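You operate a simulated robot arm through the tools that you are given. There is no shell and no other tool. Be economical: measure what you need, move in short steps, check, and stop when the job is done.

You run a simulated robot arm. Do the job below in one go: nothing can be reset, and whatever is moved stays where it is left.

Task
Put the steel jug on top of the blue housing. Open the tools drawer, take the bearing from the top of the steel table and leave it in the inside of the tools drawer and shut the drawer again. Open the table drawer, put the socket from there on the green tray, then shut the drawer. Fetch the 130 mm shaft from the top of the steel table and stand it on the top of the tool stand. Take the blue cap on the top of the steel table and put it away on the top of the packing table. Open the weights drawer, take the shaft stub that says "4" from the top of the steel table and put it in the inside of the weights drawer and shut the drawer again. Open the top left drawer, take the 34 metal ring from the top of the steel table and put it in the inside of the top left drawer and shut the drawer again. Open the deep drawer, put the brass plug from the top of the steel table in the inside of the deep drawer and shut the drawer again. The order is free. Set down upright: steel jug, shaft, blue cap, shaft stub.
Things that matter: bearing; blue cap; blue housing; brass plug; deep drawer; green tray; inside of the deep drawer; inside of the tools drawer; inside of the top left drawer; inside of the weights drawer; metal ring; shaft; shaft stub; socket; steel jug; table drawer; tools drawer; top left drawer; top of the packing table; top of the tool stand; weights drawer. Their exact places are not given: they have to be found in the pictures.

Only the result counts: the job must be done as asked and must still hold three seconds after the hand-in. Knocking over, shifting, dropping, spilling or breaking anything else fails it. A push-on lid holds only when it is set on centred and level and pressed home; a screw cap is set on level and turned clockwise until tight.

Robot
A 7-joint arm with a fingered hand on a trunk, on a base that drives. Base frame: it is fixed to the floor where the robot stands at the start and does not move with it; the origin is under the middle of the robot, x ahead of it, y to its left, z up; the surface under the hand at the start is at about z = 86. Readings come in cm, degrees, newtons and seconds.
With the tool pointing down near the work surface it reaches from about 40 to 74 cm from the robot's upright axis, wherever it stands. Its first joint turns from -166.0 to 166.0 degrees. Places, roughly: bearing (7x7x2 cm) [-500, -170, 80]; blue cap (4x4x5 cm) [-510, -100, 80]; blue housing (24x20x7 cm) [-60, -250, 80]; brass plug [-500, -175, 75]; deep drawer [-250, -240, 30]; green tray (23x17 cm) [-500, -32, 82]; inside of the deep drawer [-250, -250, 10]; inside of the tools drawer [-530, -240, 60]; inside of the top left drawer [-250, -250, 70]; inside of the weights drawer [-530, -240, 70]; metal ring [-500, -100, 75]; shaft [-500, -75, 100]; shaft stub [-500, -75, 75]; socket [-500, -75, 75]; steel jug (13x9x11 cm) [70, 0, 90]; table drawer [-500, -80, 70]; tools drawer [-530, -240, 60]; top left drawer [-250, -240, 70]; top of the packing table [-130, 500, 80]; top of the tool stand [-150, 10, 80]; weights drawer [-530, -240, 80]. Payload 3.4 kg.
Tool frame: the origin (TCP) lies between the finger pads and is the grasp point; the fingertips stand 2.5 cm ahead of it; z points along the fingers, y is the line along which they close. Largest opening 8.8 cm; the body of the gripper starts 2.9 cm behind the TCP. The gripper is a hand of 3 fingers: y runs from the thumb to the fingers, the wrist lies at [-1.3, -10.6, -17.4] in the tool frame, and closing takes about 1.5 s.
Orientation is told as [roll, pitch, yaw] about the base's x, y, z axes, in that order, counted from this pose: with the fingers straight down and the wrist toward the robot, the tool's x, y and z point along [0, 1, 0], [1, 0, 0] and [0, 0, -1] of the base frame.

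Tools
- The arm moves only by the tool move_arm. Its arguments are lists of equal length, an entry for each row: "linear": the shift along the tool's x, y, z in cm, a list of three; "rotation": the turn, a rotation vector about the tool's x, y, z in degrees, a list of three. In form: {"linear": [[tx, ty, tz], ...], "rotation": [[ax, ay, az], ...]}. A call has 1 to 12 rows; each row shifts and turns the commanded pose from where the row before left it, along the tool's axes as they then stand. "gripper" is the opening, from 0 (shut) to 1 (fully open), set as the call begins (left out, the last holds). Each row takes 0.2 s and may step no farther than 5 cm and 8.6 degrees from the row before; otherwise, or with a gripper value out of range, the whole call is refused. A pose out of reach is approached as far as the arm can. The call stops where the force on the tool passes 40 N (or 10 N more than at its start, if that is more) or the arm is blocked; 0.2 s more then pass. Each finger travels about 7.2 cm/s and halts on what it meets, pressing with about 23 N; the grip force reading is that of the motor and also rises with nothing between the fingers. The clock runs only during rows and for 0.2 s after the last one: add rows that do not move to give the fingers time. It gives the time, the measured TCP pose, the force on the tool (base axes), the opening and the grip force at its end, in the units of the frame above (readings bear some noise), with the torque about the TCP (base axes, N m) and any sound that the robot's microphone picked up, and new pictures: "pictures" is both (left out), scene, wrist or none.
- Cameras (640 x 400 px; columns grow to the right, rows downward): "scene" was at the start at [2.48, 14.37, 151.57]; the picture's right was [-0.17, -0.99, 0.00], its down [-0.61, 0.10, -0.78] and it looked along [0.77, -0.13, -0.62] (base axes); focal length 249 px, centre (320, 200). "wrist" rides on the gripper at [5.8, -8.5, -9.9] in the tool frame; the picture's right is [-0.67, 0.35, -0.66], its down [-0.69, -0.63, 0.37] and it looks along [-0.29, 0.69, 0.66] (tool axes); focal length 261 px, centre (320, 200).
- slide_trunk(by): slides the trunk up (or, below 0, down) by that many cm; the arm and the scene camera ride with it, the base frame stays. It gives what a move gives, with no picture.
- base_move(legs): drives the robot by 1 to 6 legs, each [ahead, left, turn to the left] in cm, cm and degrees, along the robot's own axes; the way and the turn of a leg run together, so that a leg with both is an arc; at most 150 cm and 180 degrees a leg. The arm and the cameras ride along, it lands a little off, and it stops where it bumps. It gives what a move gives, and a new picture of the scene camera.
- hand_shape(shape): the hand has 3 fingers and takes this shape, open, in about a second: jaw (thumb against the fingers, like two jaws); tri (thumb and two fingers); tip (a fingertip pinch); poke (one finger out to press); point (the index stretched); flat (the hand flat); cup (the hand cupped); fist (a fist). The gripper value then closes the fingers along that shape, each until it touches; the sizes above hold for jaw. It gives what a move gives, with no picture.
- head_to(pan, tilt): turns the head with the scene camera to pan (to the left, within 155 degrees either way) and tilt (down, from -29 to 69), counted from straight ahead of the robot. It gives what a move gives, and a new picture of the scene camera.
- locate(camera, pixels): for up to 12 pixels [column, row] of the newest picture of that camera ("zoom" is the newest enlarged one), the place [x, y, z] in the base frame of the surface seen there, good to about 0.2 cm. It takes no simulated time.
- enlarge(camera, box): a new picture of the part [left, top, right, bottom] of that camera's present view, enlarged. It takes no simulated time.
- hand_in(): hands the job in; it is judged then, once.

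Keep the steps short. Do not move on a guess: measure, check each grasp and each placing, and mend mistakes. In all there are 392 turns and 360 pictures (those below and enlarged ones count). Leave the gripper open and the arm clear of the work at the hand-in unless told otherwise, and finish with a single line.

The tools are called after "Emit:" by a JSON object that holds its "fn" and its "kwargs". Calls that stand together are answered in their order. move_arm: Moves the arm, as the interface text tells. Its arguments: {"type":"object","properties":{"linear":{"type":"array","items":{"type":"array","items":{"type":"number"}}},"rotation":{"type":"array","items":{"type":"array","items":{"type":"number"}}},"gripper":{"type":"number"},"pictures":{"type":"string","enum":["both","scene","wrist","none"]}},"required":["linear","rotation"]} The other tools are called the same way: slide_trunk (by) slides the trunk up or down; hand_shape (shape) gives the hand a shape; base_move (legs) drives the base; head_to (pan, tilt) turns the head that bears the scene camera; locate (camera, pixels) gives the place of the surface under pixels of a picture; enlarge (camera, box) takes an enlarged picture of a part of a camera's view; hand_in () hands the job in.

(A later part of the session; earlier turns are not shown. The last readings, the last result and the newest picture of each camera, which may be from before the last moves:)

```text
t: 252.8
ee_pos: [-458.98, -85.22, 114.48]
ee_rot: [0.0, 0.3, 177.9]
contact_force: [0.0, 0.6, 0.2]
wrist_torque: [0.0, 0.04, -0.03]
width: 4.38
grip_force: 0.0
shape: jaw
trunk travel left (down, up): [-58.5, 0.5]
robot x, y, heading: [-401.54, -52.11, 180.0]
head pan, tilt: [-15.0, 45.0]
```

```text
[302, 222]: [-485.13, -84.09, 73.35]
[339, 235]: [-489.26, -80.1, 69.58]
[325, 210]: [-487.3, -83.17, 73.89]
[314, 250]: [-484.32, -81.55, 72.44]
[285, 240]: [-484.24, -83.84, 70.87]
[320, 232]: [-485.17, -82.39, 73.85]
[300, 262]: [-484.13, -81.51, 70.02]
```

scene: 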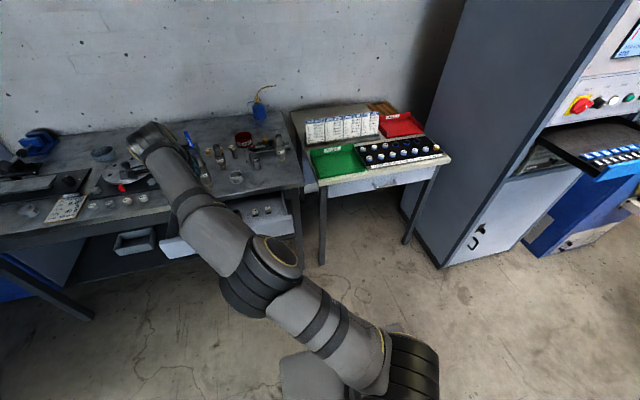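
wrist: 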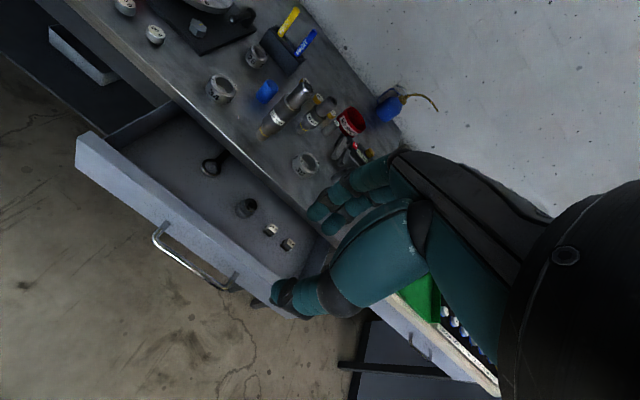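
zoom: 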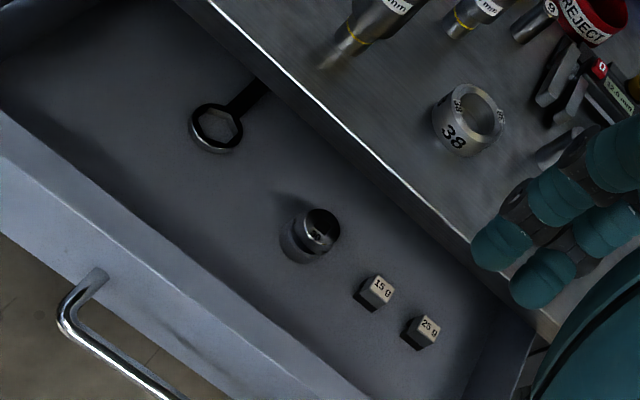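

Socket centre ≈ (−485.7,−82.4), top z 73.9, close under the table edge. I'll grasp closing along y with the fingers tilted forward 25°. First drive closer.

Emit:
{"fn": "base_move", "kwargs": {"legs": [[27, 23, 0]]}}

Emit:
{"fn": "move_arm", "kwargs": {"linear": [[-4, -1, 0], [-4, -1, 0], [-4, -1, 0], [-4, -1, 0], [-4, -1, 0], [-4, -1, 0], [0, 0, 0]], "rotation": [[0, 0, 0], [0, 0, 0], [0, 0, 0], [0, 0, 0], [0, 0, 0], [0, 0, 0], [0, 0, 0]], "gripper": 0.7, "pictures": "none"}}

Emit:
{"fn": "move_arm", "kwargs": {"linear": [[0, 0, 0], [0, 0, 0], [0, 0, 0], [0, 0, 0], [0, 0, 0], [0, 0, 0], [0, 0, 0], [0, 0, 0], [0, 0, 0], [0, 0, 0], [0, 0, 0]], "rotation": [[0, 0, 8], [0, 0, 8], [0, 0, 8], [0, 0, 8], [0, 0, 8], [0, 0, 8], [0, 0, 8], [0, 0, 8], [0, 0, 8], [0, 0, 8], [0, 0, 8]], "pictures": "both"}}

```text
t: 255.1
ee_pos: [-486.94, -106.79, 114.65]
ee_rot: [-0.1, 0.0, 176.9]
contact_force: [-0.4, 0.2, -0.7]
wrist_torque: [-0.01, 0.01, 0.01]
width: 4.37
grip_force: 0.1
shape: jaw
trunk travel left (down, up): [-58.5, 0.5]
robot x, y, heading: [-429.16, -74.38, 179.0]
head pan, tilt: [-15.0, 45.0]
```

scene: 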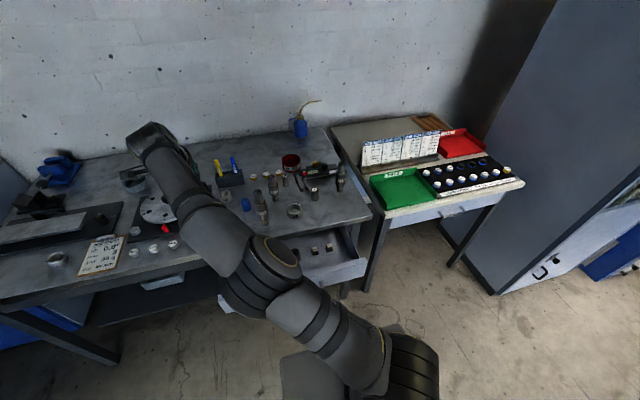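

```text
t: 256.7
ee_pos: [-479.39, -83.14, 114.7]
ee_rot: [-0.1, 0.0, 176.8]
contact_force: [1.0, 0.7, 0.3]
wrist_torque: [-0.02, 0.02, 0.05]
width: 6.11
grip_force: 0.1
shape: jaw
trunk travel left (down, up): [-58.5, 0.5]
robot x, y, heading: [-429.47, -74.8, 179.1]
head pan, tilt: [-15.0, 45.0]
```

```text
t: 259.1
ee_pos: [-479.41, -83.11, 114.72]
ee_rot: [0.0, -0.1, 88.7]
contact_force: [0.2, -0.3, 0.0]
wrist_torque: [0.02, -0.01, 0.02]
width: 6.15
grip_force: 0.0
shape: jaw
trunk travel left (down, up): [-58.5, 0.5]
robot x, y, heading: [-428.97, -74.58, 178.7]
head pan, tilt: [-15.0, 45.0]
```

scene: 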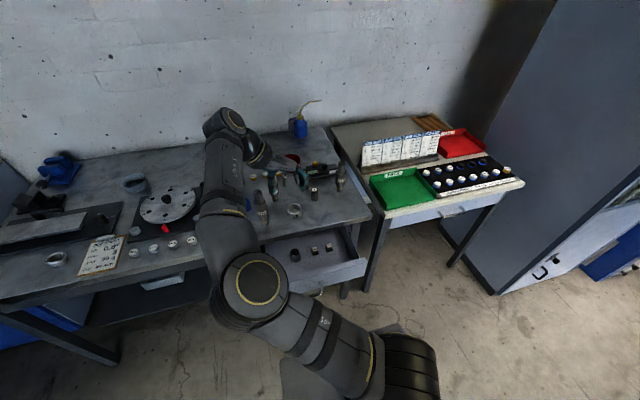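
wrist: 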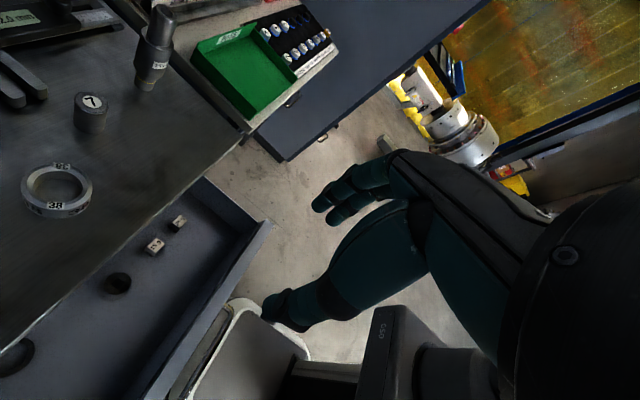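

Tilt fingers forward 25° and lower the trunk by 28.

Emit:
{"fn": "move_arm", "kwargs": {"linear": [[0, 0.7, 0], [0, 0, 0], [0, 0, 0]], "rotation": [[0, 8.4, 0], [0, 8.3, 0], [0, 8.3, 0]], "pictures": "none"}}

Emit:
{"fn": "slide_trunk", "kwargs": {"by": -28}}

Emit:
{"fn": "move_arm", "kwargs": {"linear": [[0, 0, 0]], "rotation": [[0, 0, 0]]}}

```text
t: 259.9
ee_pos: [-479.4, -82.43, 114.78]
ee_rot: [25.1, -0.1, 88.9]
contact_force: [0.0, 0.2, -0.3]
wrist_torque: [0.05, 0.02, 0.0]
width: 6.14
grip_force: 0.0
shape: jaw
trunk travel left (down, up): [-58.5, 0.5]
robot x, y, heading: [-429.09, -74.81, 178.8]
head pan, tilt: [-15.0, 45.0]
```

```text
t: 262.7
ee_pos: [-479.38, -82.51, 86.91]
ee_rot: [25.0, -0.1, 88.9]
contact_force: [0.2, 0.7, 0.4]
wrist_torque: [-0.02, 0.04, -0.02]
width: 6.12
grip_force: 0.0
shape: jaw
trunk travel left (down, up): [-30.5, 28.5]
robot x, y, heading: [-428.86, -74.45, 178.9]
head pan, tilt: [-15.0, 45.0]
```

```text
t: 263.1
ee_pos: [-479.43, -82.52, 86.6]
ee_rot: [24.9, -0.1, 88.9]
contact_force: [-0.2, 0.4, 0.2]
wrist_torque: [-0.03, -0.01, -0.03]
width: 6.14
grip_force: 0.0
shape: jaw
trunk travel left (down, up): [-30.5, 28.5]
robot x, y, heading: [-428.93, -74.42, 178.8]
head pan, tilt: [-15.0, 45.0]
```

scene: 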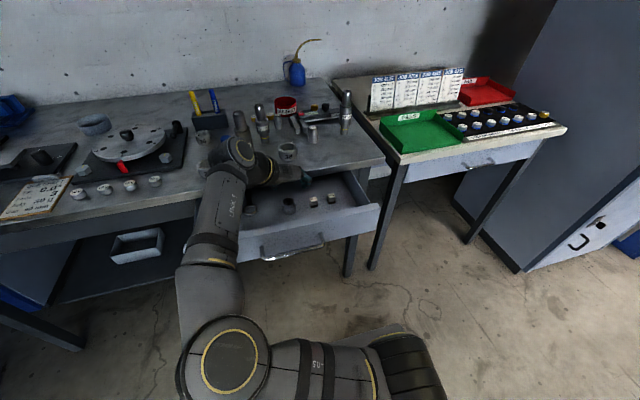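
wrist: 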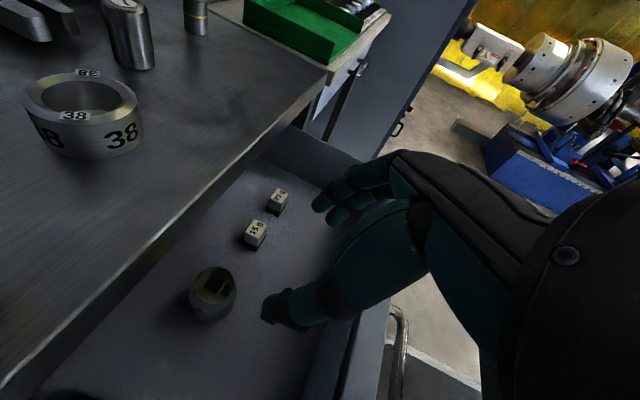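

Good view of the socket. I refine its position.

Emit:
{"fn": "locate", "kwargs": {"camera": "wrist", "pixels": [[191, 285], [236, 280], [213, 268], [216, 300], [205, 318], [255, 230], [270, 322], [330, 195]]}}

```text
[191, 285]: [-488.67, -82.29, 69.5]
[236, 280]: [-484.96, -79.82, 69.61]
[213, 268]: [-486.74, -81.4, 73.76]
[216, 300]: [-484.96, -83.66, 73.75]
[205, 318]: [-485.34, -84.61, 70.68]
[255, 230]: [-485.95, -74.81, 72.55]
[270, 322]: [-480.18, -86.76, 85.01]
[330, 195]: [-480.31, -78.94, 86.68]
```

Emit:
{"fn": "move_arm", "kwargs": {"linear": [[-0.3, 0, 4], [0, 0, 4], [0, 0, 3.5], [0, 0, 2], [0, 0, 1.1], [0, 0, 0]], "rotation": [[0, 0, 0], [0, 0, 0], [0, 0, 0], [0, 0, 0], [0, 0, 0], [0, 0, 0]], "pictures": "wrist"}}

Emit:
{"fn": "move_arm", "kwargs": {"linear": [[0, 0, 0], [0, 0, 0], [0, 0, 0], [0, 0, 0], [0, 0, 0], [0, 0, 0], [0, 0, 0]], "rotation": [[0, 0, 0], [0, 0, 0], [0, 0, 0], [0, 0, 0], [0, 0, 0], [0, 0, 0], [0, 0, 0]], "gripper": 0, "pictures": "wrist"}}

```text
t: 264.5
ee_pos: [-485.35, -82.21, 73.3]
ee_rot: [25.0, -0.1, 89.0]
contact_force: [0.4, -0.4, 0.2]
wrist_torque: [-0.01, 0.03, -0.01]
width: 6.13
grip_force: 0.0
shape: jaw
trunk travel left (down, up): [-30.5, 28.5]
robot x, y, heading: [-429.04, -74.43, 178.9]
head pan, tilt: [-15.0, 45.0]
```

wrist: 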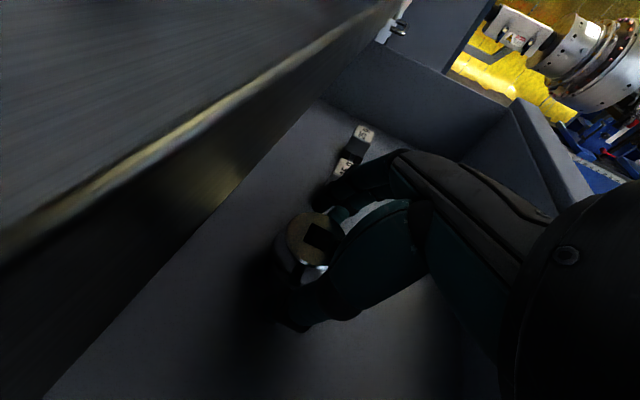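

```text
t: 266.1
ee_pos: [-485.35, -82.28, 73.39]
ee_rot: [25.0, -0.1, 89.0]
contact_force: [0.4, -0.9, 0.4]
wrist_torque: [0.02, -0.02, 0.02]
width: 3.4
grip_force: 22.8
shape: jaw
trunk travel left (down, up): [-30.5, 28.5]
robot x, y, heading: [-429.17, -74.75, 178.8]
head pan, tilt: [-15.0, 45.0]
```

wrist: 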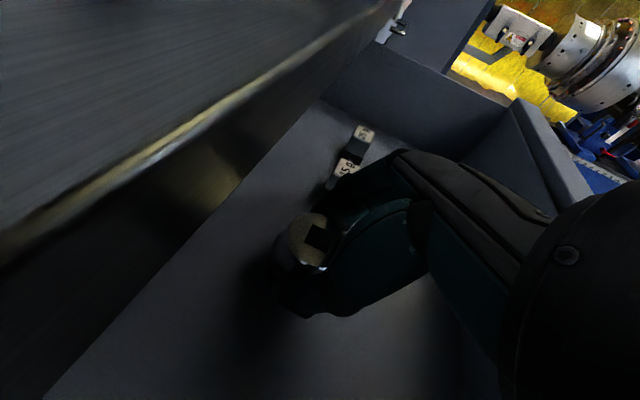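

Gripped (3.4 cm). Retreat along the fingers, then raise the trunk.

Emit:
{"fn": "move_arm", "kwargs": {"linear": [[0, 0, -1], [0, 0, -2.5], [0, 0, -4], [0, 0, -4], [0, 0, -3], [0, 0, 0]], "rotation": [[0, 0, 0], [0, 0, 0], [0, 0, 0], [0, 0, 0], [0, 0, 0], [0, 0, 0]], "pictures": "wrist"}}

Emit:
{"fn": "slide_trunk", "kwargs": {"by": 28}}

Emit:
{"fn": "base_move", "kwargs": {"legs": [[0, -45, 1]]}}

```text
t: 267.5
ee_pos: [-479.2, -82.5, 86.77]
ee_rot: [25.0, -0.1, 88.9]
contact_force: [-0.4, 0.2, -1.7]
wrist_torque: [0.01, 0.01, -0.04]
width: 3.39
grip_force: 22.7
shape: jaw
trunk travel left (down, up): [-30.5, 28.5]
robot x, y, heading: [-429.22, -74.42, 178.9]
head pan, tilt: [-15.0, 45.0]
```

wrist: 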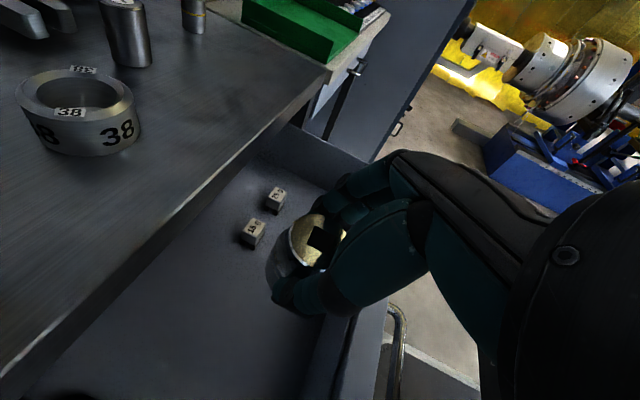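

```text
t: 270.3
ee_pos: [-479.3, -82.52, 114.55]
ee_rot: [25.0, 0.0, 88.9]
contact_force: [0.0, -0.5, -1.5]
wrist_torque: [0.02, -0.04, 0.04]
width: 3.39
grip_force: 22.9
shape: jaw
trunk travel left (down, up): [-58.5, 0.5]
robot x, y, heading: [-428.89, -74.67, 178.4]
head pan, tilt: [-15.0, 45.0]
```

```text
t: 273.0
ee_pos: [-478.81, -39.6, 114.68]
ee_rot: [24.9, -0.1, 90.4]
contact_force: [0.7, -0.6, -2.1]
wrist_torque: [0.02, 0.0, 0.04]
width: 3.38
grip_force: 23.4
shape: jaw
trunk travel left (down, up): [-58.5, 0.5]
robot x, y, heading: [-429.06, -30.52, -179.5]
head pan, tilt: [-15.0, 45.0]
```

scene: 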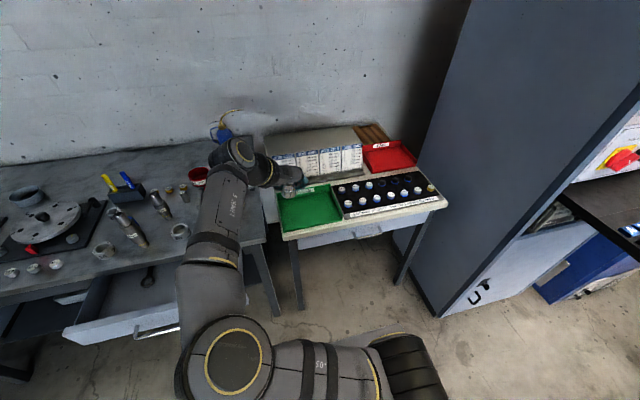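

Emit:
{"fn": "locate", "kwargs": {"camera": "scene", "pixels": [[286, 230], [341, 217], [280, 200], [328, 188], [310, 208], [300, 215], [322, 205], [285, 243], [335, 200]]}}

Emit:
{"fn": "move_arm", "kwargs": {"linear": [[0, 0, 0]], "rotation": [[0, 0, 0]], "pictures": "wrist"}}

```text
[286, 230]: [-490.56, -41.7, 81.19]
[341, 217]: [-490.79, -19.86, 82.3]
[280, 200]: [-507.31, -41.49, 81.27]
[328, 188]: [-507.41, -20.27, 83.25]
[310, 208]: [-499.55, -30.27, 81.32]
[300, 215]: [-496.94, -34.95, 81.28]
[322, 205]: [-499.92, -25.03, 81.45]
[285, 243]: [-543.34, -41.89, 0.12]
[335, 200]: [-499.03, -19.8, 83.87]
```

```text
t: 273.4
ee_pos: [-478.64, -39.63, 114.69]
ee_rot: [25.0, 0.0, 90.4]
contact_force: [0.3, 0.1, -1.6]
wrist_torque: [0.07, -0.05, 0.05]
width: 3.39
grip_force: 22.7
shape: jaw
trunk travel left (down, up): [-58.5, 0.5]
robot x, y, heading: [-428.45, -30.44, -179.7]
head pan, tilt: [-15.0, 45.0]
```

wrist: 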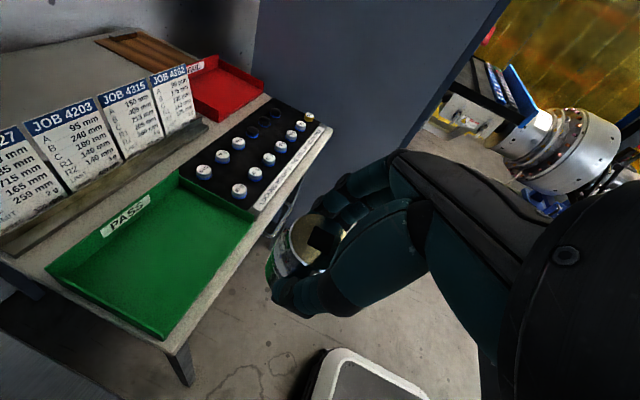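

Tray floor z 81.3, spans x −508…−490, y −42…−20. Drive 18 ahead, shift arm right 8.6 and lower.

Emit:
{"fn": "base_move", "kwargs": {"legs": [[18, 0, 0]]}}

Emit:
{"fn": "move_arm", "kwargs": {"linear": [[0, 4.3, 0], [0, 4.3, 0], [-1.5, 0, 4], [-2, 0, 4.3], [-2, 0, 4.3], [-2, 0, 4.3], [0, 0, 0]], "rotation": [[0, 0, 0], [0, 0, 0], [0, 0, 0], [0, 0, 0], [0, 0, 0], [0, 0, 0], [0, 0, 0]], "pictures": "both"}}

```text
t: 274.9
ee_pos: [-496.52, -39.87, 114.59]
ee_rot: [24.8, -0.1, 90.4]
contact_force: [0.6, 0.3, -2.8]
wrist_torque: [-0.01, 0.01, 0.04]
width: 3.38
grip_force: 23.0
shape: jaw
trunk travel left (down, up): [-58.5, 0.5]
robot x, y, heading: [-446.46, -30.44, -179.4]
head pan, tilt: [-15.0, 45.0]
```

scene: 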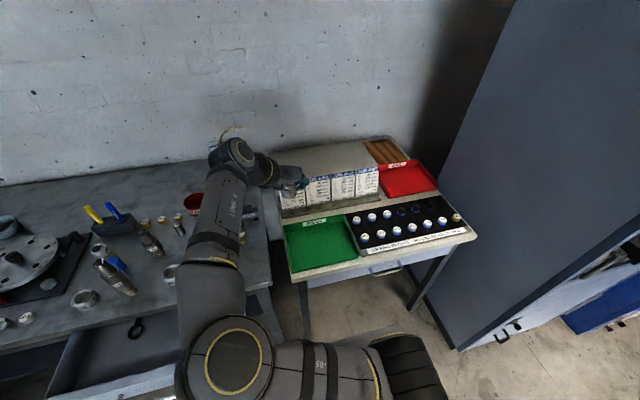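

```text
t: 276.5
ee_pos: [-496.91, -31.26, 96.24]
ee_rot: [25.1, 0.0, 90.5]
contact_force: [0.6, -0.2, -2.3]
wrist_torque: [0.0, 0.0, 0.01]
width: 3.37
grip_force: 23.6
shape: jaw
trunk travel left (down, up): [-58.5, 0.5]
robot x, y, heading: [-446.6, -30.59, -179.7]
head pan, tilt: [-15.0, 45.0]
```

scene: 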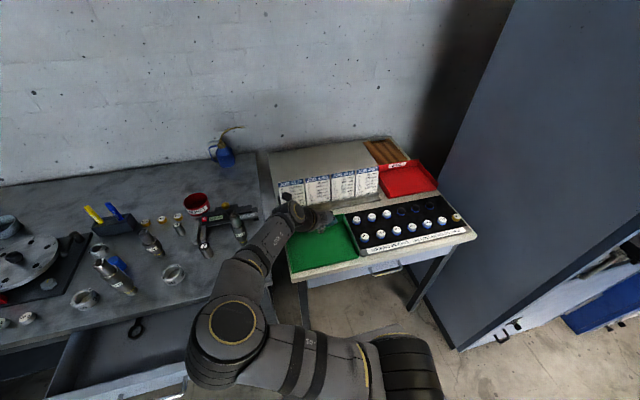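
wrist: 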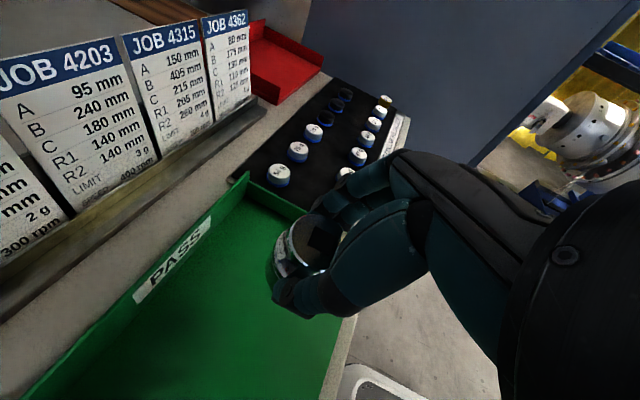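

Lower ~10.5 cm, last part in small steps.

Emit:
{"fn": "move_arm", "kwargs": {"linear": [[-1.27, 0, 2.72], [-1.27, 0, 2.72], [-0.85, 0, 1.81], [-0.63, 0, 1.36], [-0.21, 0, 0.45], [0, 0, 0]], "rotation": [[0, 0, 0], [0, 0, 0], [0, 0, 0], [0, 0, 0], [0, 0, 0], [0, 0, 0]], "pictures": "wrist"}}

Emit:
{"fn": "move_arm", "kwargs": {"linear": [[-0.15, 0, 0.3], [-0.08, 0, 0.18], [0, 0, 0]], "rotation": [[0, 0, 0], [0, 0, 0], [0, 0, 0]], "pictures": "none"}}

```text
t: 277.9
ee_pos: [-496.85, -31.22, 86.06]
ee_rot: [25.0, -0.1, 90.3]
contact_force: [0.6, 0.3, -2.7]
wrist_torque: [-0.02, -0.01, 0.01]
width: 3.38
grip_force: 23.0
shape: jaw
trunk travel left (down, up): [-58.5, 0.5]
robot x, y, heading: [-446.2, -30.41, -179.7]
head pan, tilt: [-15.0, 45.0]
```

wrist: 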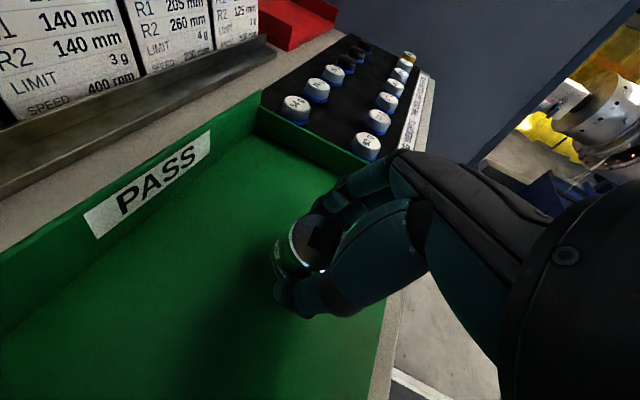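

```text
t: 278.7
ee_pos: [-496.8, -31.18, 85.6]
ee_rot: [25.0, -0.1, 90.4]
contact_force: [0.0, -0.3, -1.9]
wrist_torque: [-0.01, 0.0, 0.01]
width: 3.39
grip_force: 22.3
shape: jaw
trunk travel left (down, up): [-58.5, 0.5]
robot x, y, heading: [-446.41, -30.57, -179.8]
head pan, tilt: [-15.0, 45.0]
```

Emit:
{"fn": "move_arm", "kwargs": {"linear": [[-0.1, 0, 0.2], [-0.08, 0, 0.18], [0, 0, 0]], "rotation": [[0, 0, 0], [0, 0, 0], [0, 0, 0]], "pictures": "none"}}

```text
t: 279.5
ee_pos: [-496.92, -31.23, 85.13]
ee_rot: [25.0, -0.1, 90.5]
contact_force: [-0.1, 0.0, -2.2]
wrist_torque: [-0.02, -0.02, -0.01]
width: 3.39
grip_force: 22.8
shape: jaw
trunk travel left (down, up): [-58.5, 0.5]
robot x, y, heading: [-446.58, -30.24, -179.6]
head pan, tilt: [-15.0, 45.0]
```

Emit:
{"fn": "move_arm", "kwargs": {"linear": [[-0.08, 0, 0.18], [-0.08, 0, 0.18], [0, 0, 0]], "rotation": [[0, 0, 0], [0, 0, 0], [0, 0, 0]], "pictures": "wrist"}}

```text
t: 280.3
ee_pos: [-496.9, -31.05, 84.89]
ee_rot: [25.1, -0.1, 90.4]
contact_force: [-0.9, -1.1, 2.2]
wrist_torque: [-0.02, -0.01, -0.02]
width: 3.36
grip_force: 22.7
shape: jaw
trunk travel left (down, up): [-58.5, 0.5]
robot x, y, heading: [-446.42, -30.91, -179.7]
head pan, tilt: [-15.0, 45.0]
```

wrist: 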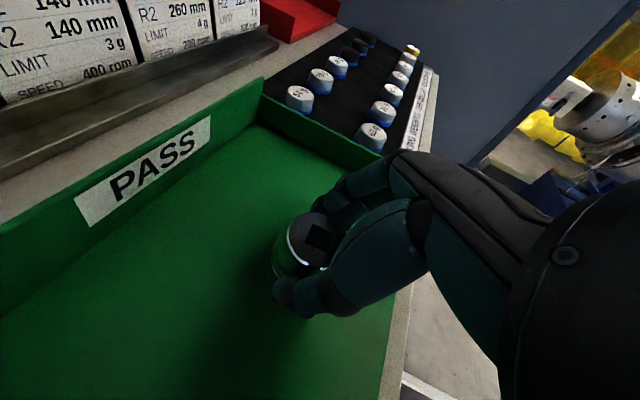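

Contact. Open and retreat along the fingers.

Emit:
{"fn": "move_arm", "kwargs": {"linear": [[0, 0, 0], [0, 0, 0], [0, 0, 0], [0, 0, 0], [0, 0, -1], [0, 0, -3], [0, 0, -4.5], [0, 0, -4.5], [0, 0, -4.5], [0, 0, 0]], "rotation": [[0, 0, 0], [0, 0, 0], [0, 0, 0], [0, 0, 0], [0, 0, 0], [0, 0, 0], [0, 0, 0], [0, 0, 0], [0, 0, 0], [0, 0, 0]], "gripper": 0.65, "pictures": "wrist"}}

```text
t: 282.5
ee_pos: [-489.22, -31.11, 100.6]
ee_rot: [24.9, -0.1, 90.4]
contact_force: [0.2, -0.1, 0.1]
wrist_torque: [-0.02, -0.01, 0.01]
width: 5.68
grip_force: 0.1
shape: jaw
trunk travel left (down, up): [-58.5, 0.5]
robot x, y, heading: [-446.44, -30.59, -179.5]
head pan, tilt: [-15.0, 45.0]
```

wrist: 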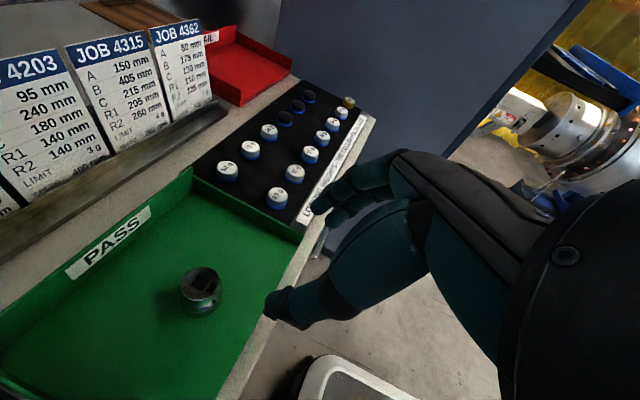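

The socket stands on the green tray. Now back off and bring the hand to the handle pose for shutting the table drawer.

Emit:
{"fn": "base_move", "kwargs": {"legs": [[-45, 0, 0], [0, 21.5, 0]]}}

Emit:
{"fn": "move_arm", "kwargs": {"linear": [[0, 0, -3], [0, 0, -3], [0, 0, -3], [0, 0, 0], [0, 0, 0], [0, 0, 0], [0, 0, 0], [0, 0, 0], [0, 0, 0], [0, 0, 0], [0, 0, 0], [0, 0, 0]], "rotation": [[0, -8.4, 0], [0, -8.3, 0], [0, -8.3, 0], [0, 0, -8.5], [0, 0, -8.5], [0, 0, -8.5], [0, 0, -8.5], [0, 0, -8.5], [0, 0, -8.5], [0, 0, -8.5], [0, 0, -8.5], [0, 0, -8.5]], "gripper": 0.45, "pictures": "none"}}

Emit:
{"fn": "move_arm", "kwargs": {"linear": [[0, 0, 0], [4, 1, 0], [4, 2, 0], [4, 2, 0], [4, 2, 0], [4, 2, 0], [4, 2, 0], [4, 2, 0], [4, 2, 0]], "rotation": [[0, 0, -8.5], [0, 0, -4], [0, 0, 0], [0, 0, 0], [0, 0, 0], [0, 0, 0], [0, 0, 0], [0, 0, 0], [0, 0, 0]], "pictures": "both"}}

```text
t: 286.5
ee_pos: [-444.57, -53.03, 100.52]
ee_rot: [24.9, -0.1, 91.0]
contact_force: [-0.1, 0.3, -0.1]
wrist_torque: [0.01, -0.04, 0.05]
width: 5.69
grip_force: 0.0
shape: jaw
trunk travel left (down, up): [-58.5, 0.5]
robot x, y, heading: [-402.02, -51.99, -179.2]
head pan, tilt: [-15.0, 45.0]
```

scene: 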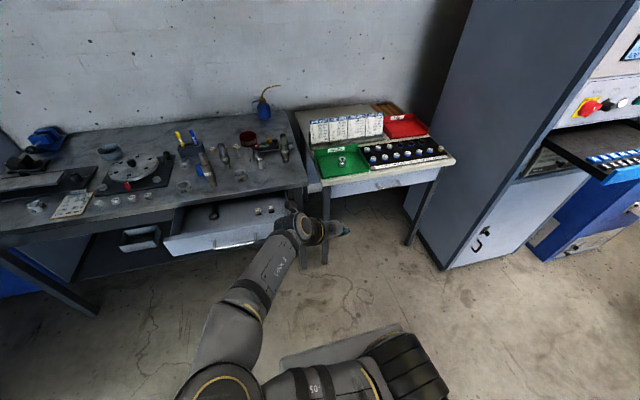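

```text
t: 289.1
ee_pos: [-442.08, -52.83, 109.03]
ee_rot: [-0.1, 0.0, 167.5]
contact_force: [-0.6, 0.2, -0.7]
wrist_torque: [-0.03, -0.02, -0.01]
width: 4.01
grip_force: 0.0
shape: jaw
trunk travel left (down, up): [-58.5, 0.5]
robot x, y, heading: [-401.92, -52.27, -179.3]
head pan, tilt: [-15.0, 45.0]
```

```text
t: 291.1
ee_pos: [-457.57, -84.91, 108.88]
ee_rot: [-0.1, -0.1, 179.8]
contact_force: [-0.7, 0.5, 0.3]
wrist_torque: [0.01, -0.01, 0.03]
width: 4.0
grip_force: 0.1
shape: jaw
trunk travel left (down, up): [-58.5, 0.5]
robot x, y, heading: [-402.29, -52.22, -179.0]
head pan, tilt: [-15.0, 45.0]
```

scene: 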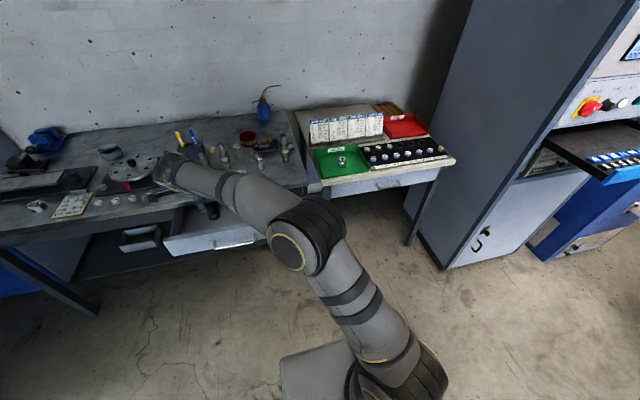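
wrist: 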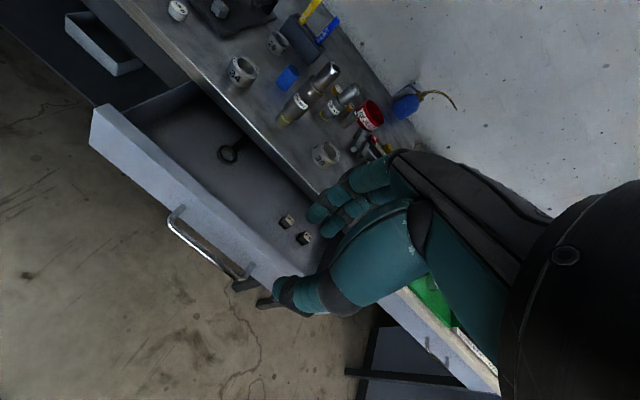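

Now pitch −56° at this pose.

Emit:
{"fn": "move_arm", "kwargs": {"linear": [[0, 0, 0], [0, 0, 0], [0, 0, 0], [0, 0, 0], [0, 0, 0], [0, 0, 0], [0, 0, 0], [0, 0, 0]], "rotation": [[-7, 0, 0], [-7, 0, 0], [-7, 0, 0], [-7, 0, 0], [-7, 0, 0], [-7, 0, 0], [-7, 0, 0], [-7, 0, 0]], "pictures": "scene"}}

```text
t: 292.9
ee_pos: [-457.26, -85.0, 108.94]
ee_rot: [0.0, -56.1, -179.9]
contact_force: [-0.1, -0.6, 0.5]
wrist_torque: [0.01, -0.02, -0.01]
width: 3.99
grip_force: 0.1
shape: jaw
trunk travel left (down, up): [-58.5, 0.5]
robot x, y, heading: [-401.87, -52.31, -179.1]
head pan, tilt: [-15.0, 45.0]
```

scene: 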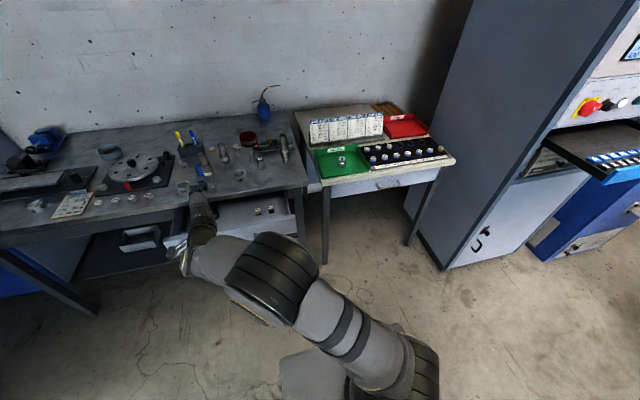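

Emit:
{"fn": "slide_trunk", "kwargs": {"by": -28}}

Emit:
{"fn": "move_arm", "kwargs": {"linear": [[0, -1.5, 0], [0, 0, 0]], "rotation": [[0, 0, 0], [0, 0, 0]], "pictures": "both"}}

```text
t: 295.7
ee_pos: [-457.4, -84.87, 80.98]
ee_rot: [-0.2, -56.0, -180.0]
contact_force: [0.0, -0.3, 0.3]
wrist_torque: [0.0, 0.01, 0.0]
width: 3.98
grip_force: 0.0
shape: jaw
trunk travel left (down, up): [-30.5, 28.5]
robot x, y, heading: [-401.91, -52.25, -179.2]
head pan, tilt: [-15.0, 45.0]
```

```text
t: 296.3
ee_pos: [-456.51, -84.76, 79.69]
ee_rot: [-0.2, -56.0, -179.9]
contact_force: [0.7, 0.3, 0.2]
wrist_torque: [0.01, 0.0, 0.01]
width: 3.99
grip_force: 0.1
shape: jaw
trunk travel left (down, up): [-30.5, 28.5]
robot x, y, heading: [-401.94, -52.29, -179.1]
head pan, tilt: [-15.0, 45.0]
```

scene: 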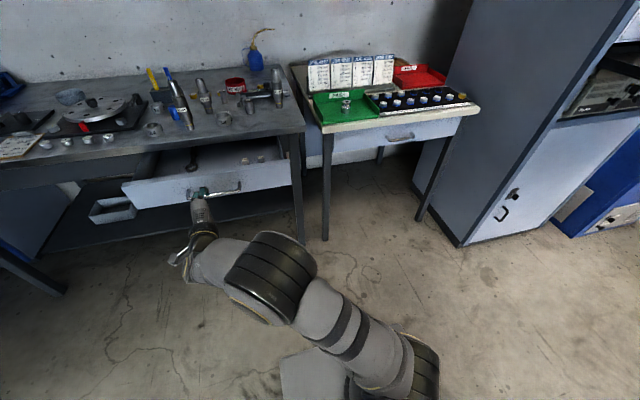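
wrist: 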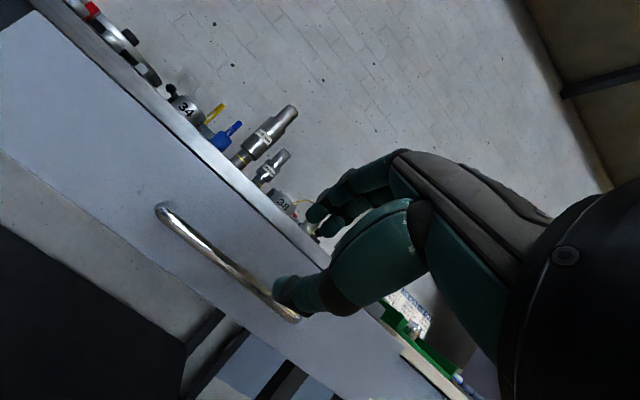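

Emit:
{"fn": "locate", "kwargs": {"camera": "wrist", "pixels": [[190, 230], [225, 260], [255, 285]]}}

```text
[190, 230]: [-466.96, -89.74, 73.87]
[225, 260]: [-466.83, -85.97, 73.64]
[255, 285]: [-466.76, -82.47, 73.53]
```

Emit:
{"fn": "move_arm", "kwargs": {"linear": [[0.5, 1.1, 3], [0, 0, 3], [0, 0, 3], [0, 0, 1.5], [0, 0, 0.9], [0, 0, 0]], "rotation": [[0, 0, 0], [0, 0, 0], [0, 0, 0], [0, 0, 0], [0, 0, 0], [0, 0, 0]], "pictures": "wrist"}}

Emit:
{"fn": "move_arm", "kwargs": {"linear": [[0, 0, 0], [0, 0, 0], [0, 0, 0], [0, 0, 0], [0, 0, 0], [0, 0, 0]], "rotation": [[0, 0, 0], [0, 0, 0], [0, 0, 0], [0, 0, 0], [0, 0, 0], [0, 0, 0]], "gripper": 0, "pictures": "none"}}

Emit:
{"fn": "base_move", "kwargs": {"legs": [[20, 0, 0]]}}

```text
t: 297.7
ee_pos: [-466.63, -85.34, 74.32]
ee_rot: [-0.1, -56.0, -180.0]
contact_force: [0.1, -0.1, 0.6]
wrist_torque: [0.0, -0.02, 0.01]
width: 3.99
grip_force: 0.2
shape: jaw
trunk travel left (down, up): [-30.5, 28.5]
robot x, y, heading: [-401.92, -51.99, -179.5]
head pan, tilt: [-15.0, 45.0]
```

wrist: 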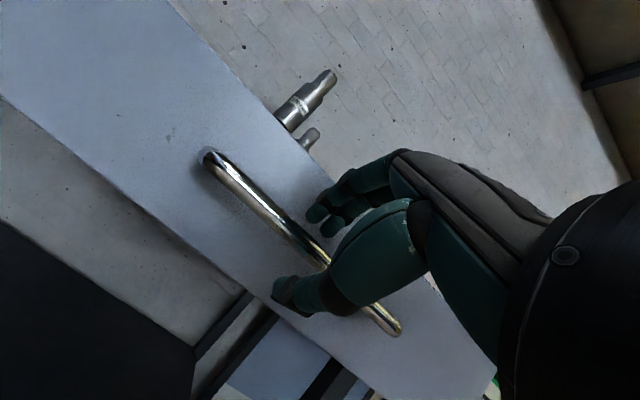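

```text
t: 299.1
ee_pos: [-466.68, -85.33, 74.2]
ee_rot: [-0.3, -55.8, -179.8]
contact_force: [-0.7, 1.2, -10.9]
wrist_torque: [0.01, -0.1, -0.04]
width: 0.55
grip_force: 22.8
shape: jaw
trunk travel left (down, up): [-30.5, 28.5]
robot x, y, heading: [-402.12, -51.97, -179.0]
head pan, tilt: [-15.0, 45.0]
```

```text
t: 300.7
ee_pos: [-486.37, -85.54, 74.38]
ee_rot: [-0.3, -55.9, -179.9]
contact_force: [-0.2, 11.2, -12.4]
wrist_torque: [0.02, -0.1, -0.08]
width: 0.61
grip_force: 23.2
shape: jaw
trunk travel left (down, up): [-30.5, 28.5]
robot x, y, heading: [-421.28, -52.35, -179.0]
head pan, tilt: [-15.0, 45.0]
```

scene: 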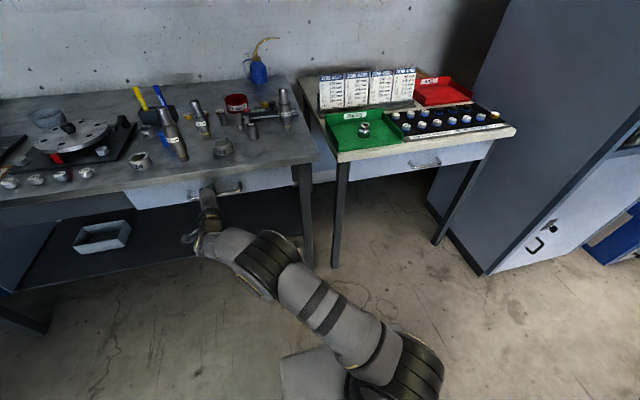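

Nearly shut. Last push with the arm (fwd = .559 y + .829 z) until the stop.

Emit:
{"fn": "move_arm", "kwargs": {"linear": [[0, 0.22, 0.33], [0, 0.17, 0.25], [0, 0.17, 0.25], [0, 0, 0]], "rotation": [[0, 0, 0], [0, 0, 0], [0, 0, 0], [0, 0, 0]], "pictures": "scene"}}

Emit:
{"fn": "locate", "kwargs": {"camera": "scene", "pixels": [[150, 195], [275, 180], [240, 188], [170, 200]]}}

```text
t: 301.7
ee_pos: [-487.36, -85.58, 74.17]
ee_rot: [-0.2, -55.8, -179.9]
contact_force: [2.5, 6.9, -11.6]
wrist_torque: [0.04, -0.12, -0.07]
width: 0.6
grip_force: 22.7
shape: jaw
trunk travel left (down, up): [-30.5, 28.5]
robot x, y, heading: [-421.78, -52.25, -179.1]
head pan, tilt: [-15.0, 45.0]
```

scene: 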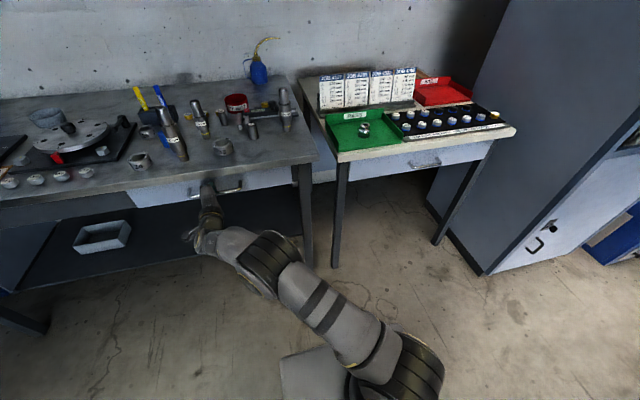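

```text
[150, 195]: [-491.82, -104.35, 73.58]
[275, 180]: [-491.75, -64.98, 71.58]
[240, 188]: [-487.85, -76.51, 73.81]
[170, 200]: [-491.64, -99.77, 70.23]
```

Drawer flush again (front x −491.7). Release, back off, raise, and level the hand.

Emit:
{"fn": "move_arm", "kwargs": {"linear": [[0, 0, 0], [0, 0, 0], [0, 0, 0], [0, 0, -3], [0, 0, -4], [0, 0, -4]], "rotation": [[0, 0, 0], [0, 0, 0], [0, 0, 0], [0, 0, 0], [0, 0, 0], [0, 0, 0]], "gripper": 0.5, "pictures": "none"}}

Emit:
{"fn": "slide_trunk", "kwargs": {"by": 28}}

Emit:
{"fn": "move_arm", "kwargs": {"linear": [[0, 0, -1], [0, 0, -1], [0, 0, -1], [0, 0, -1], [0, 0, -1], [0, 0, -1], [0, 0, -1], [0, 0, -1]], "rotation": [[7, 0, 0], [7, 0, 0], [7, 0, 0], [7, 0, 0], [7, 0, 0], [7, 0, 0], [7, 0, 0], [7, 0, 0]], "pictures": "both"}}

```text
t: 303.1
ee_pos: [-478.37, -85.53, 80.5]
ee_rot: [-0.3, -55.9, -180.1]
contact_force: [-0.2, -0.2, -0.9]
wrist_torque: [-0.03, -0.03, 0.04]
width: 4.33
grip_force: 0.1
shape: jaw
trunk travel left (down, up): [-30.5, 28.5]
robot x, y, heading: [-421.27, -52.18, -179.1]
head pan, tilt: [-15.0, 45.0]
```

```text
t: 305.9
ee_pos: [-478.33, -85.53, 108.46]
ee_rot: [-0.3, -56.0, -180.0]
contact_force: [-0.3, 0.0, 0.1]
wrist_torque: [-0.05, -0.02, -0.03]
width: 4.35
grip_force: 0.0
shape: jaw
trunk travel left (down, up): [-58.5, 0.5]
robot x, y, heading: [-421.59, -52.41, -179.2]
head pan, tilt: [-15.0, 45.0]
```

```text
t: 307.7
ee_pos: [-474.3, -85.48, 115.05]
ee_rot: [-0.1, 0.2, 179.9]
contact_force: [0.3, -0.7, -0.3]
wrist_torque: [0.01, 0.01, 0.01]
width: 4.36
grip_force: 0.1
shape: jaw
trunk travel left (down, up): [-58.5, 0.5]
robot x, y, heading: [-421.57, -51.84, -179.2]
head pan, tilt: [-15.0, 45.0]
```

scene: 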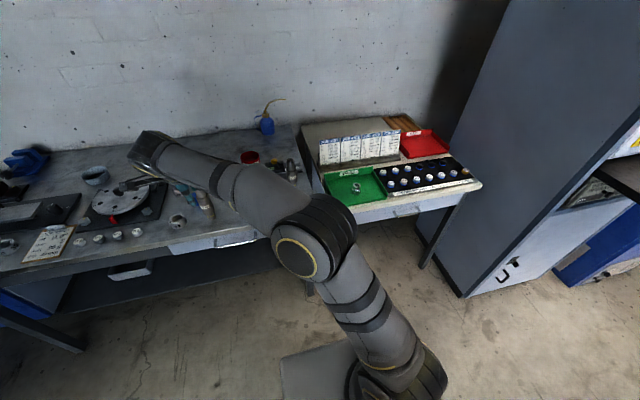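
wrist: 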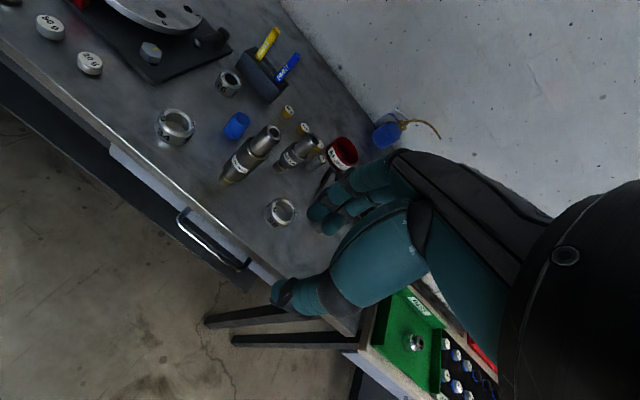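

Emit:
{"fn": "enlarge", "kwargs": {"camera": "wrist", "box": [200, 90, 360, 210]}}

Emit:
{"fn": "locate", "kwargs": {"camera": "wrist", "pixels": [[318, 140], [313, 138], [298, 153], [281, 165], [271, 130], [244, 160], [224, 182], [284, 210], [237, 120], [330, 155]]}}

```text
3.33 times, centred on (280, 150) of wrist
```

zoom: 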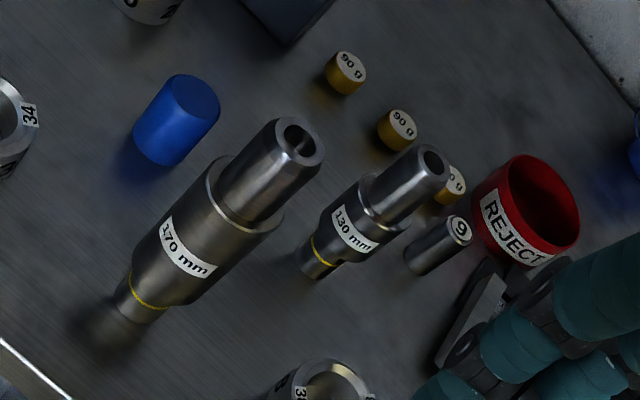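

```text
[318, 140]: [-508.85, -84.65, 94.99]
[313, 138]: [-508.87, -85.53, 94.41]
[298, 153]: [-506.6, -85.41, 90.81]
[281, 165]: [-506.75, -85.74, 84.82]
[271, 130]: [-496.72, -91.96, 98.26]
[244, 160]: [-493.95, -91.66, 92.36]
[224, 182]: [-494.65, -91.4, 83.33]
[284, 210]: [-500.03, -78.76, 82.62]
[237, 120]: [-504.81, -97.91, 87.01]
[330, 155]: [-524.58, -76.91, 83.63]
```

Emit:
{"fn": "locate", "kwargs": {"camera": "zoom", "pixels": [[419, 160], [449, 168], [435, 147], [436, 179], [380, 200], [408, 222], [333, 235], [370, 255], [303, 262], [325, 280], [460, 230], [455, 190]]}}

```text
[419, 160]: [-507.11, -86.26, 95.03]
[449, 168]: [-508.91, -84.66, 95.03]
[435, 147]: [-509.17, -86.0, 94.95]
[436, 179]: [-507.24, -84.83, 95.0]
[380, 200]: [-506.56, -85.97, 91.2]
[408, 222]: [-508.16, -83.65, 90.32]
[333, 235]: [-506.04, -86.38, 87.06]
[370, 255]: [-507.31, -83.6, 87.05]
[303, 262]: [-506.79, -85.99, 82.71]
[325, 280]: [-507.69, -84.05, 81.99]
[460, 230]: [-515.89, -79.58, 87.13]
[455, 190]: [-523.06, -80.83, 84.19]
```

130 shaft axis (−508.1,−85.45), top z 95.0, top ⌀2.6. I drive closer, keeping the hand high, and yaw it so the wrist stays away from the 170 shaft.

Emit:
{"fn": "base_move", "kwargs": {"legs": [[27, 12, 0]]}}

Emit:
{"fn": "move_arm", "kwargs": {"linear": [[-3, 1.7, 0], [-3, 1.7, 0], [-3, 1.7, 0], [-3, 1.7, 0], [0, 0, 0], [0, 0, 0], [0, 0, 0], [0, 0, 0]], "rotation": [[0, 0, 0], [0, 0, 0], [0, 0, 0], [0, 0, 0], [0, 0, -7.5], [0, 0, -7.5], [0, 0, -7.5], [0, 0, -7.5]], "pictures": "both"}}

```text
t: 309.8
ee_pos: [-501.44, -98.28, 114.97]
ee_rot: [-0.1, 0.1, 179.9]
contact_force: [0.8, 0.5, 0.4]
wrist_torque: [0.0, -0.01, 0.0]
width: 4.37
grip_force: 0.0
shape: jaw
trunk travel left (down, up): [-58.5, 0.5]
robot x, y, heading: [-448.83, -65.49, -179.4]
head pan, tilt: [-15.0, 45.0]
```

scene: 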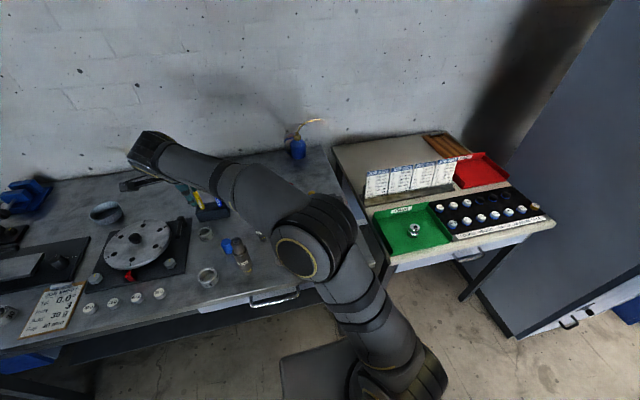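

```text
t: 311.6
ee_pos: [-508.18, -86.17, 115.01]
ee_rot: [-0.1, 0.0, -150.1]
contact_force: [-0.8, 0.1, -0.4]
wrist_torque: [-0.03, -0.01, -0.02]
width: 4.36
grip_force: 0.1
shape: jaw
trunk travel left (down, up): [-58.5, 0.5]
robot x, y, heading: [-448.33, -64.92, -179.1]
head pan, tilt: [-15.0, 45.0]
```

scene: 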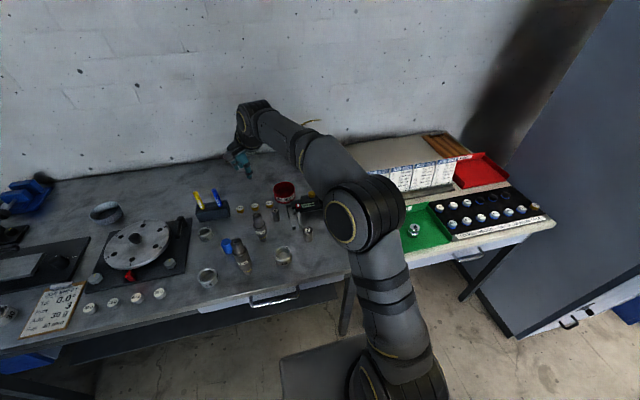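
wrist: 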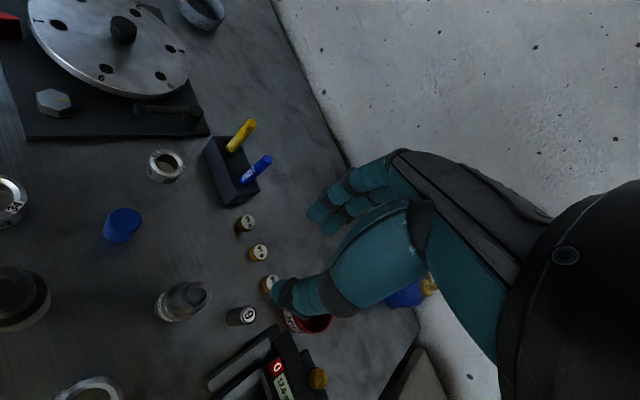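

Emit:
{"fn": "move_arm", "kwargs": {"linear": [[-0.58, -0.43, 4], [0, 0, 4], [0, 0, 4], [0, 0, 3], [0, 0, 0]], "rotation": [[0, 0, 0], [0, 0, 0], [0, 0, 0], [0, 0, 0], [0, 0, 0]], "pictures": "wrist"}}

Emit:
{"fn": "enlarge", "kwargs": {"camera": "wrist", "box": [180, 200, 340, 360]}}

```text
t: 312.8
ee_pos: [-507.92, -85.34, 99.88]
ee_rot: [-0.1, 0.1, -150.2]
contact_force: [-0.1, 0.1, 0.2]
wrist_torque: [0.0, -0.04, 0.0]
width: 4.38
grip_force: 0.0
shape: jaw
trunk travel left (down, up): [-58.5, 0.5]
robot x, y, heading: [-448.89, -64.95, -179.1]
head pan, tilt: [-15.0, 45.0]
```

wrist: 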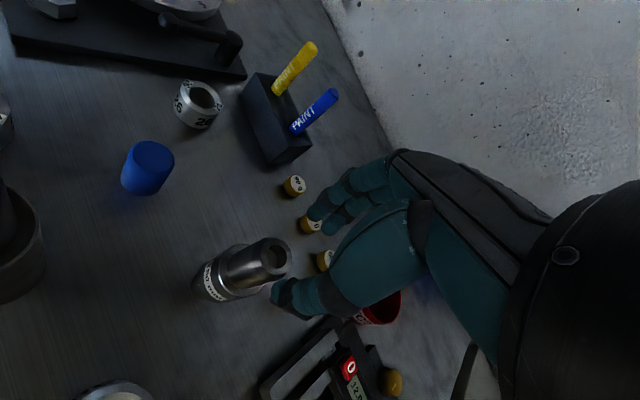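

```text
2.50 times, centred on (260, 280) of wrist
```

zoom: 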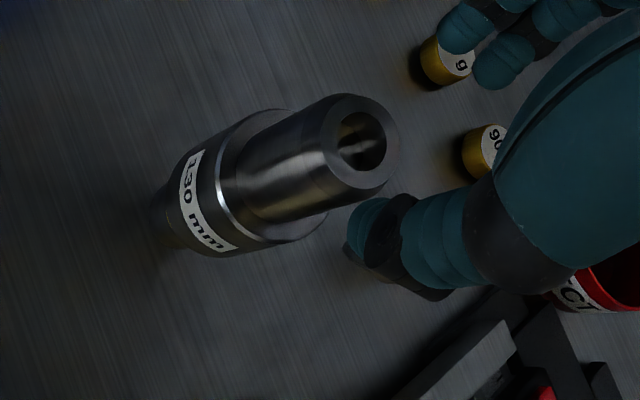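

Emit:
{"fn": "locate", "kwargs": {"camera": "zoom", "pixels": [[328, 145], [397, 140], [362, 98], [362, 185], [375, 220], [490, 80]]}}

```text
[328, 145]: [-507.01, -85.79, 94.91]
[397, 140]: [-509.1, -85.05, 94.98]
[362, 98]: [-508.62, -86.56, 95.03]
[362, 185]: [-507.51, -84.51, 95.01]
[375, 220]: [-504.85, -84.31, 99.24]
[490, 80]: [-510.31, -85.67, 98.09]
```

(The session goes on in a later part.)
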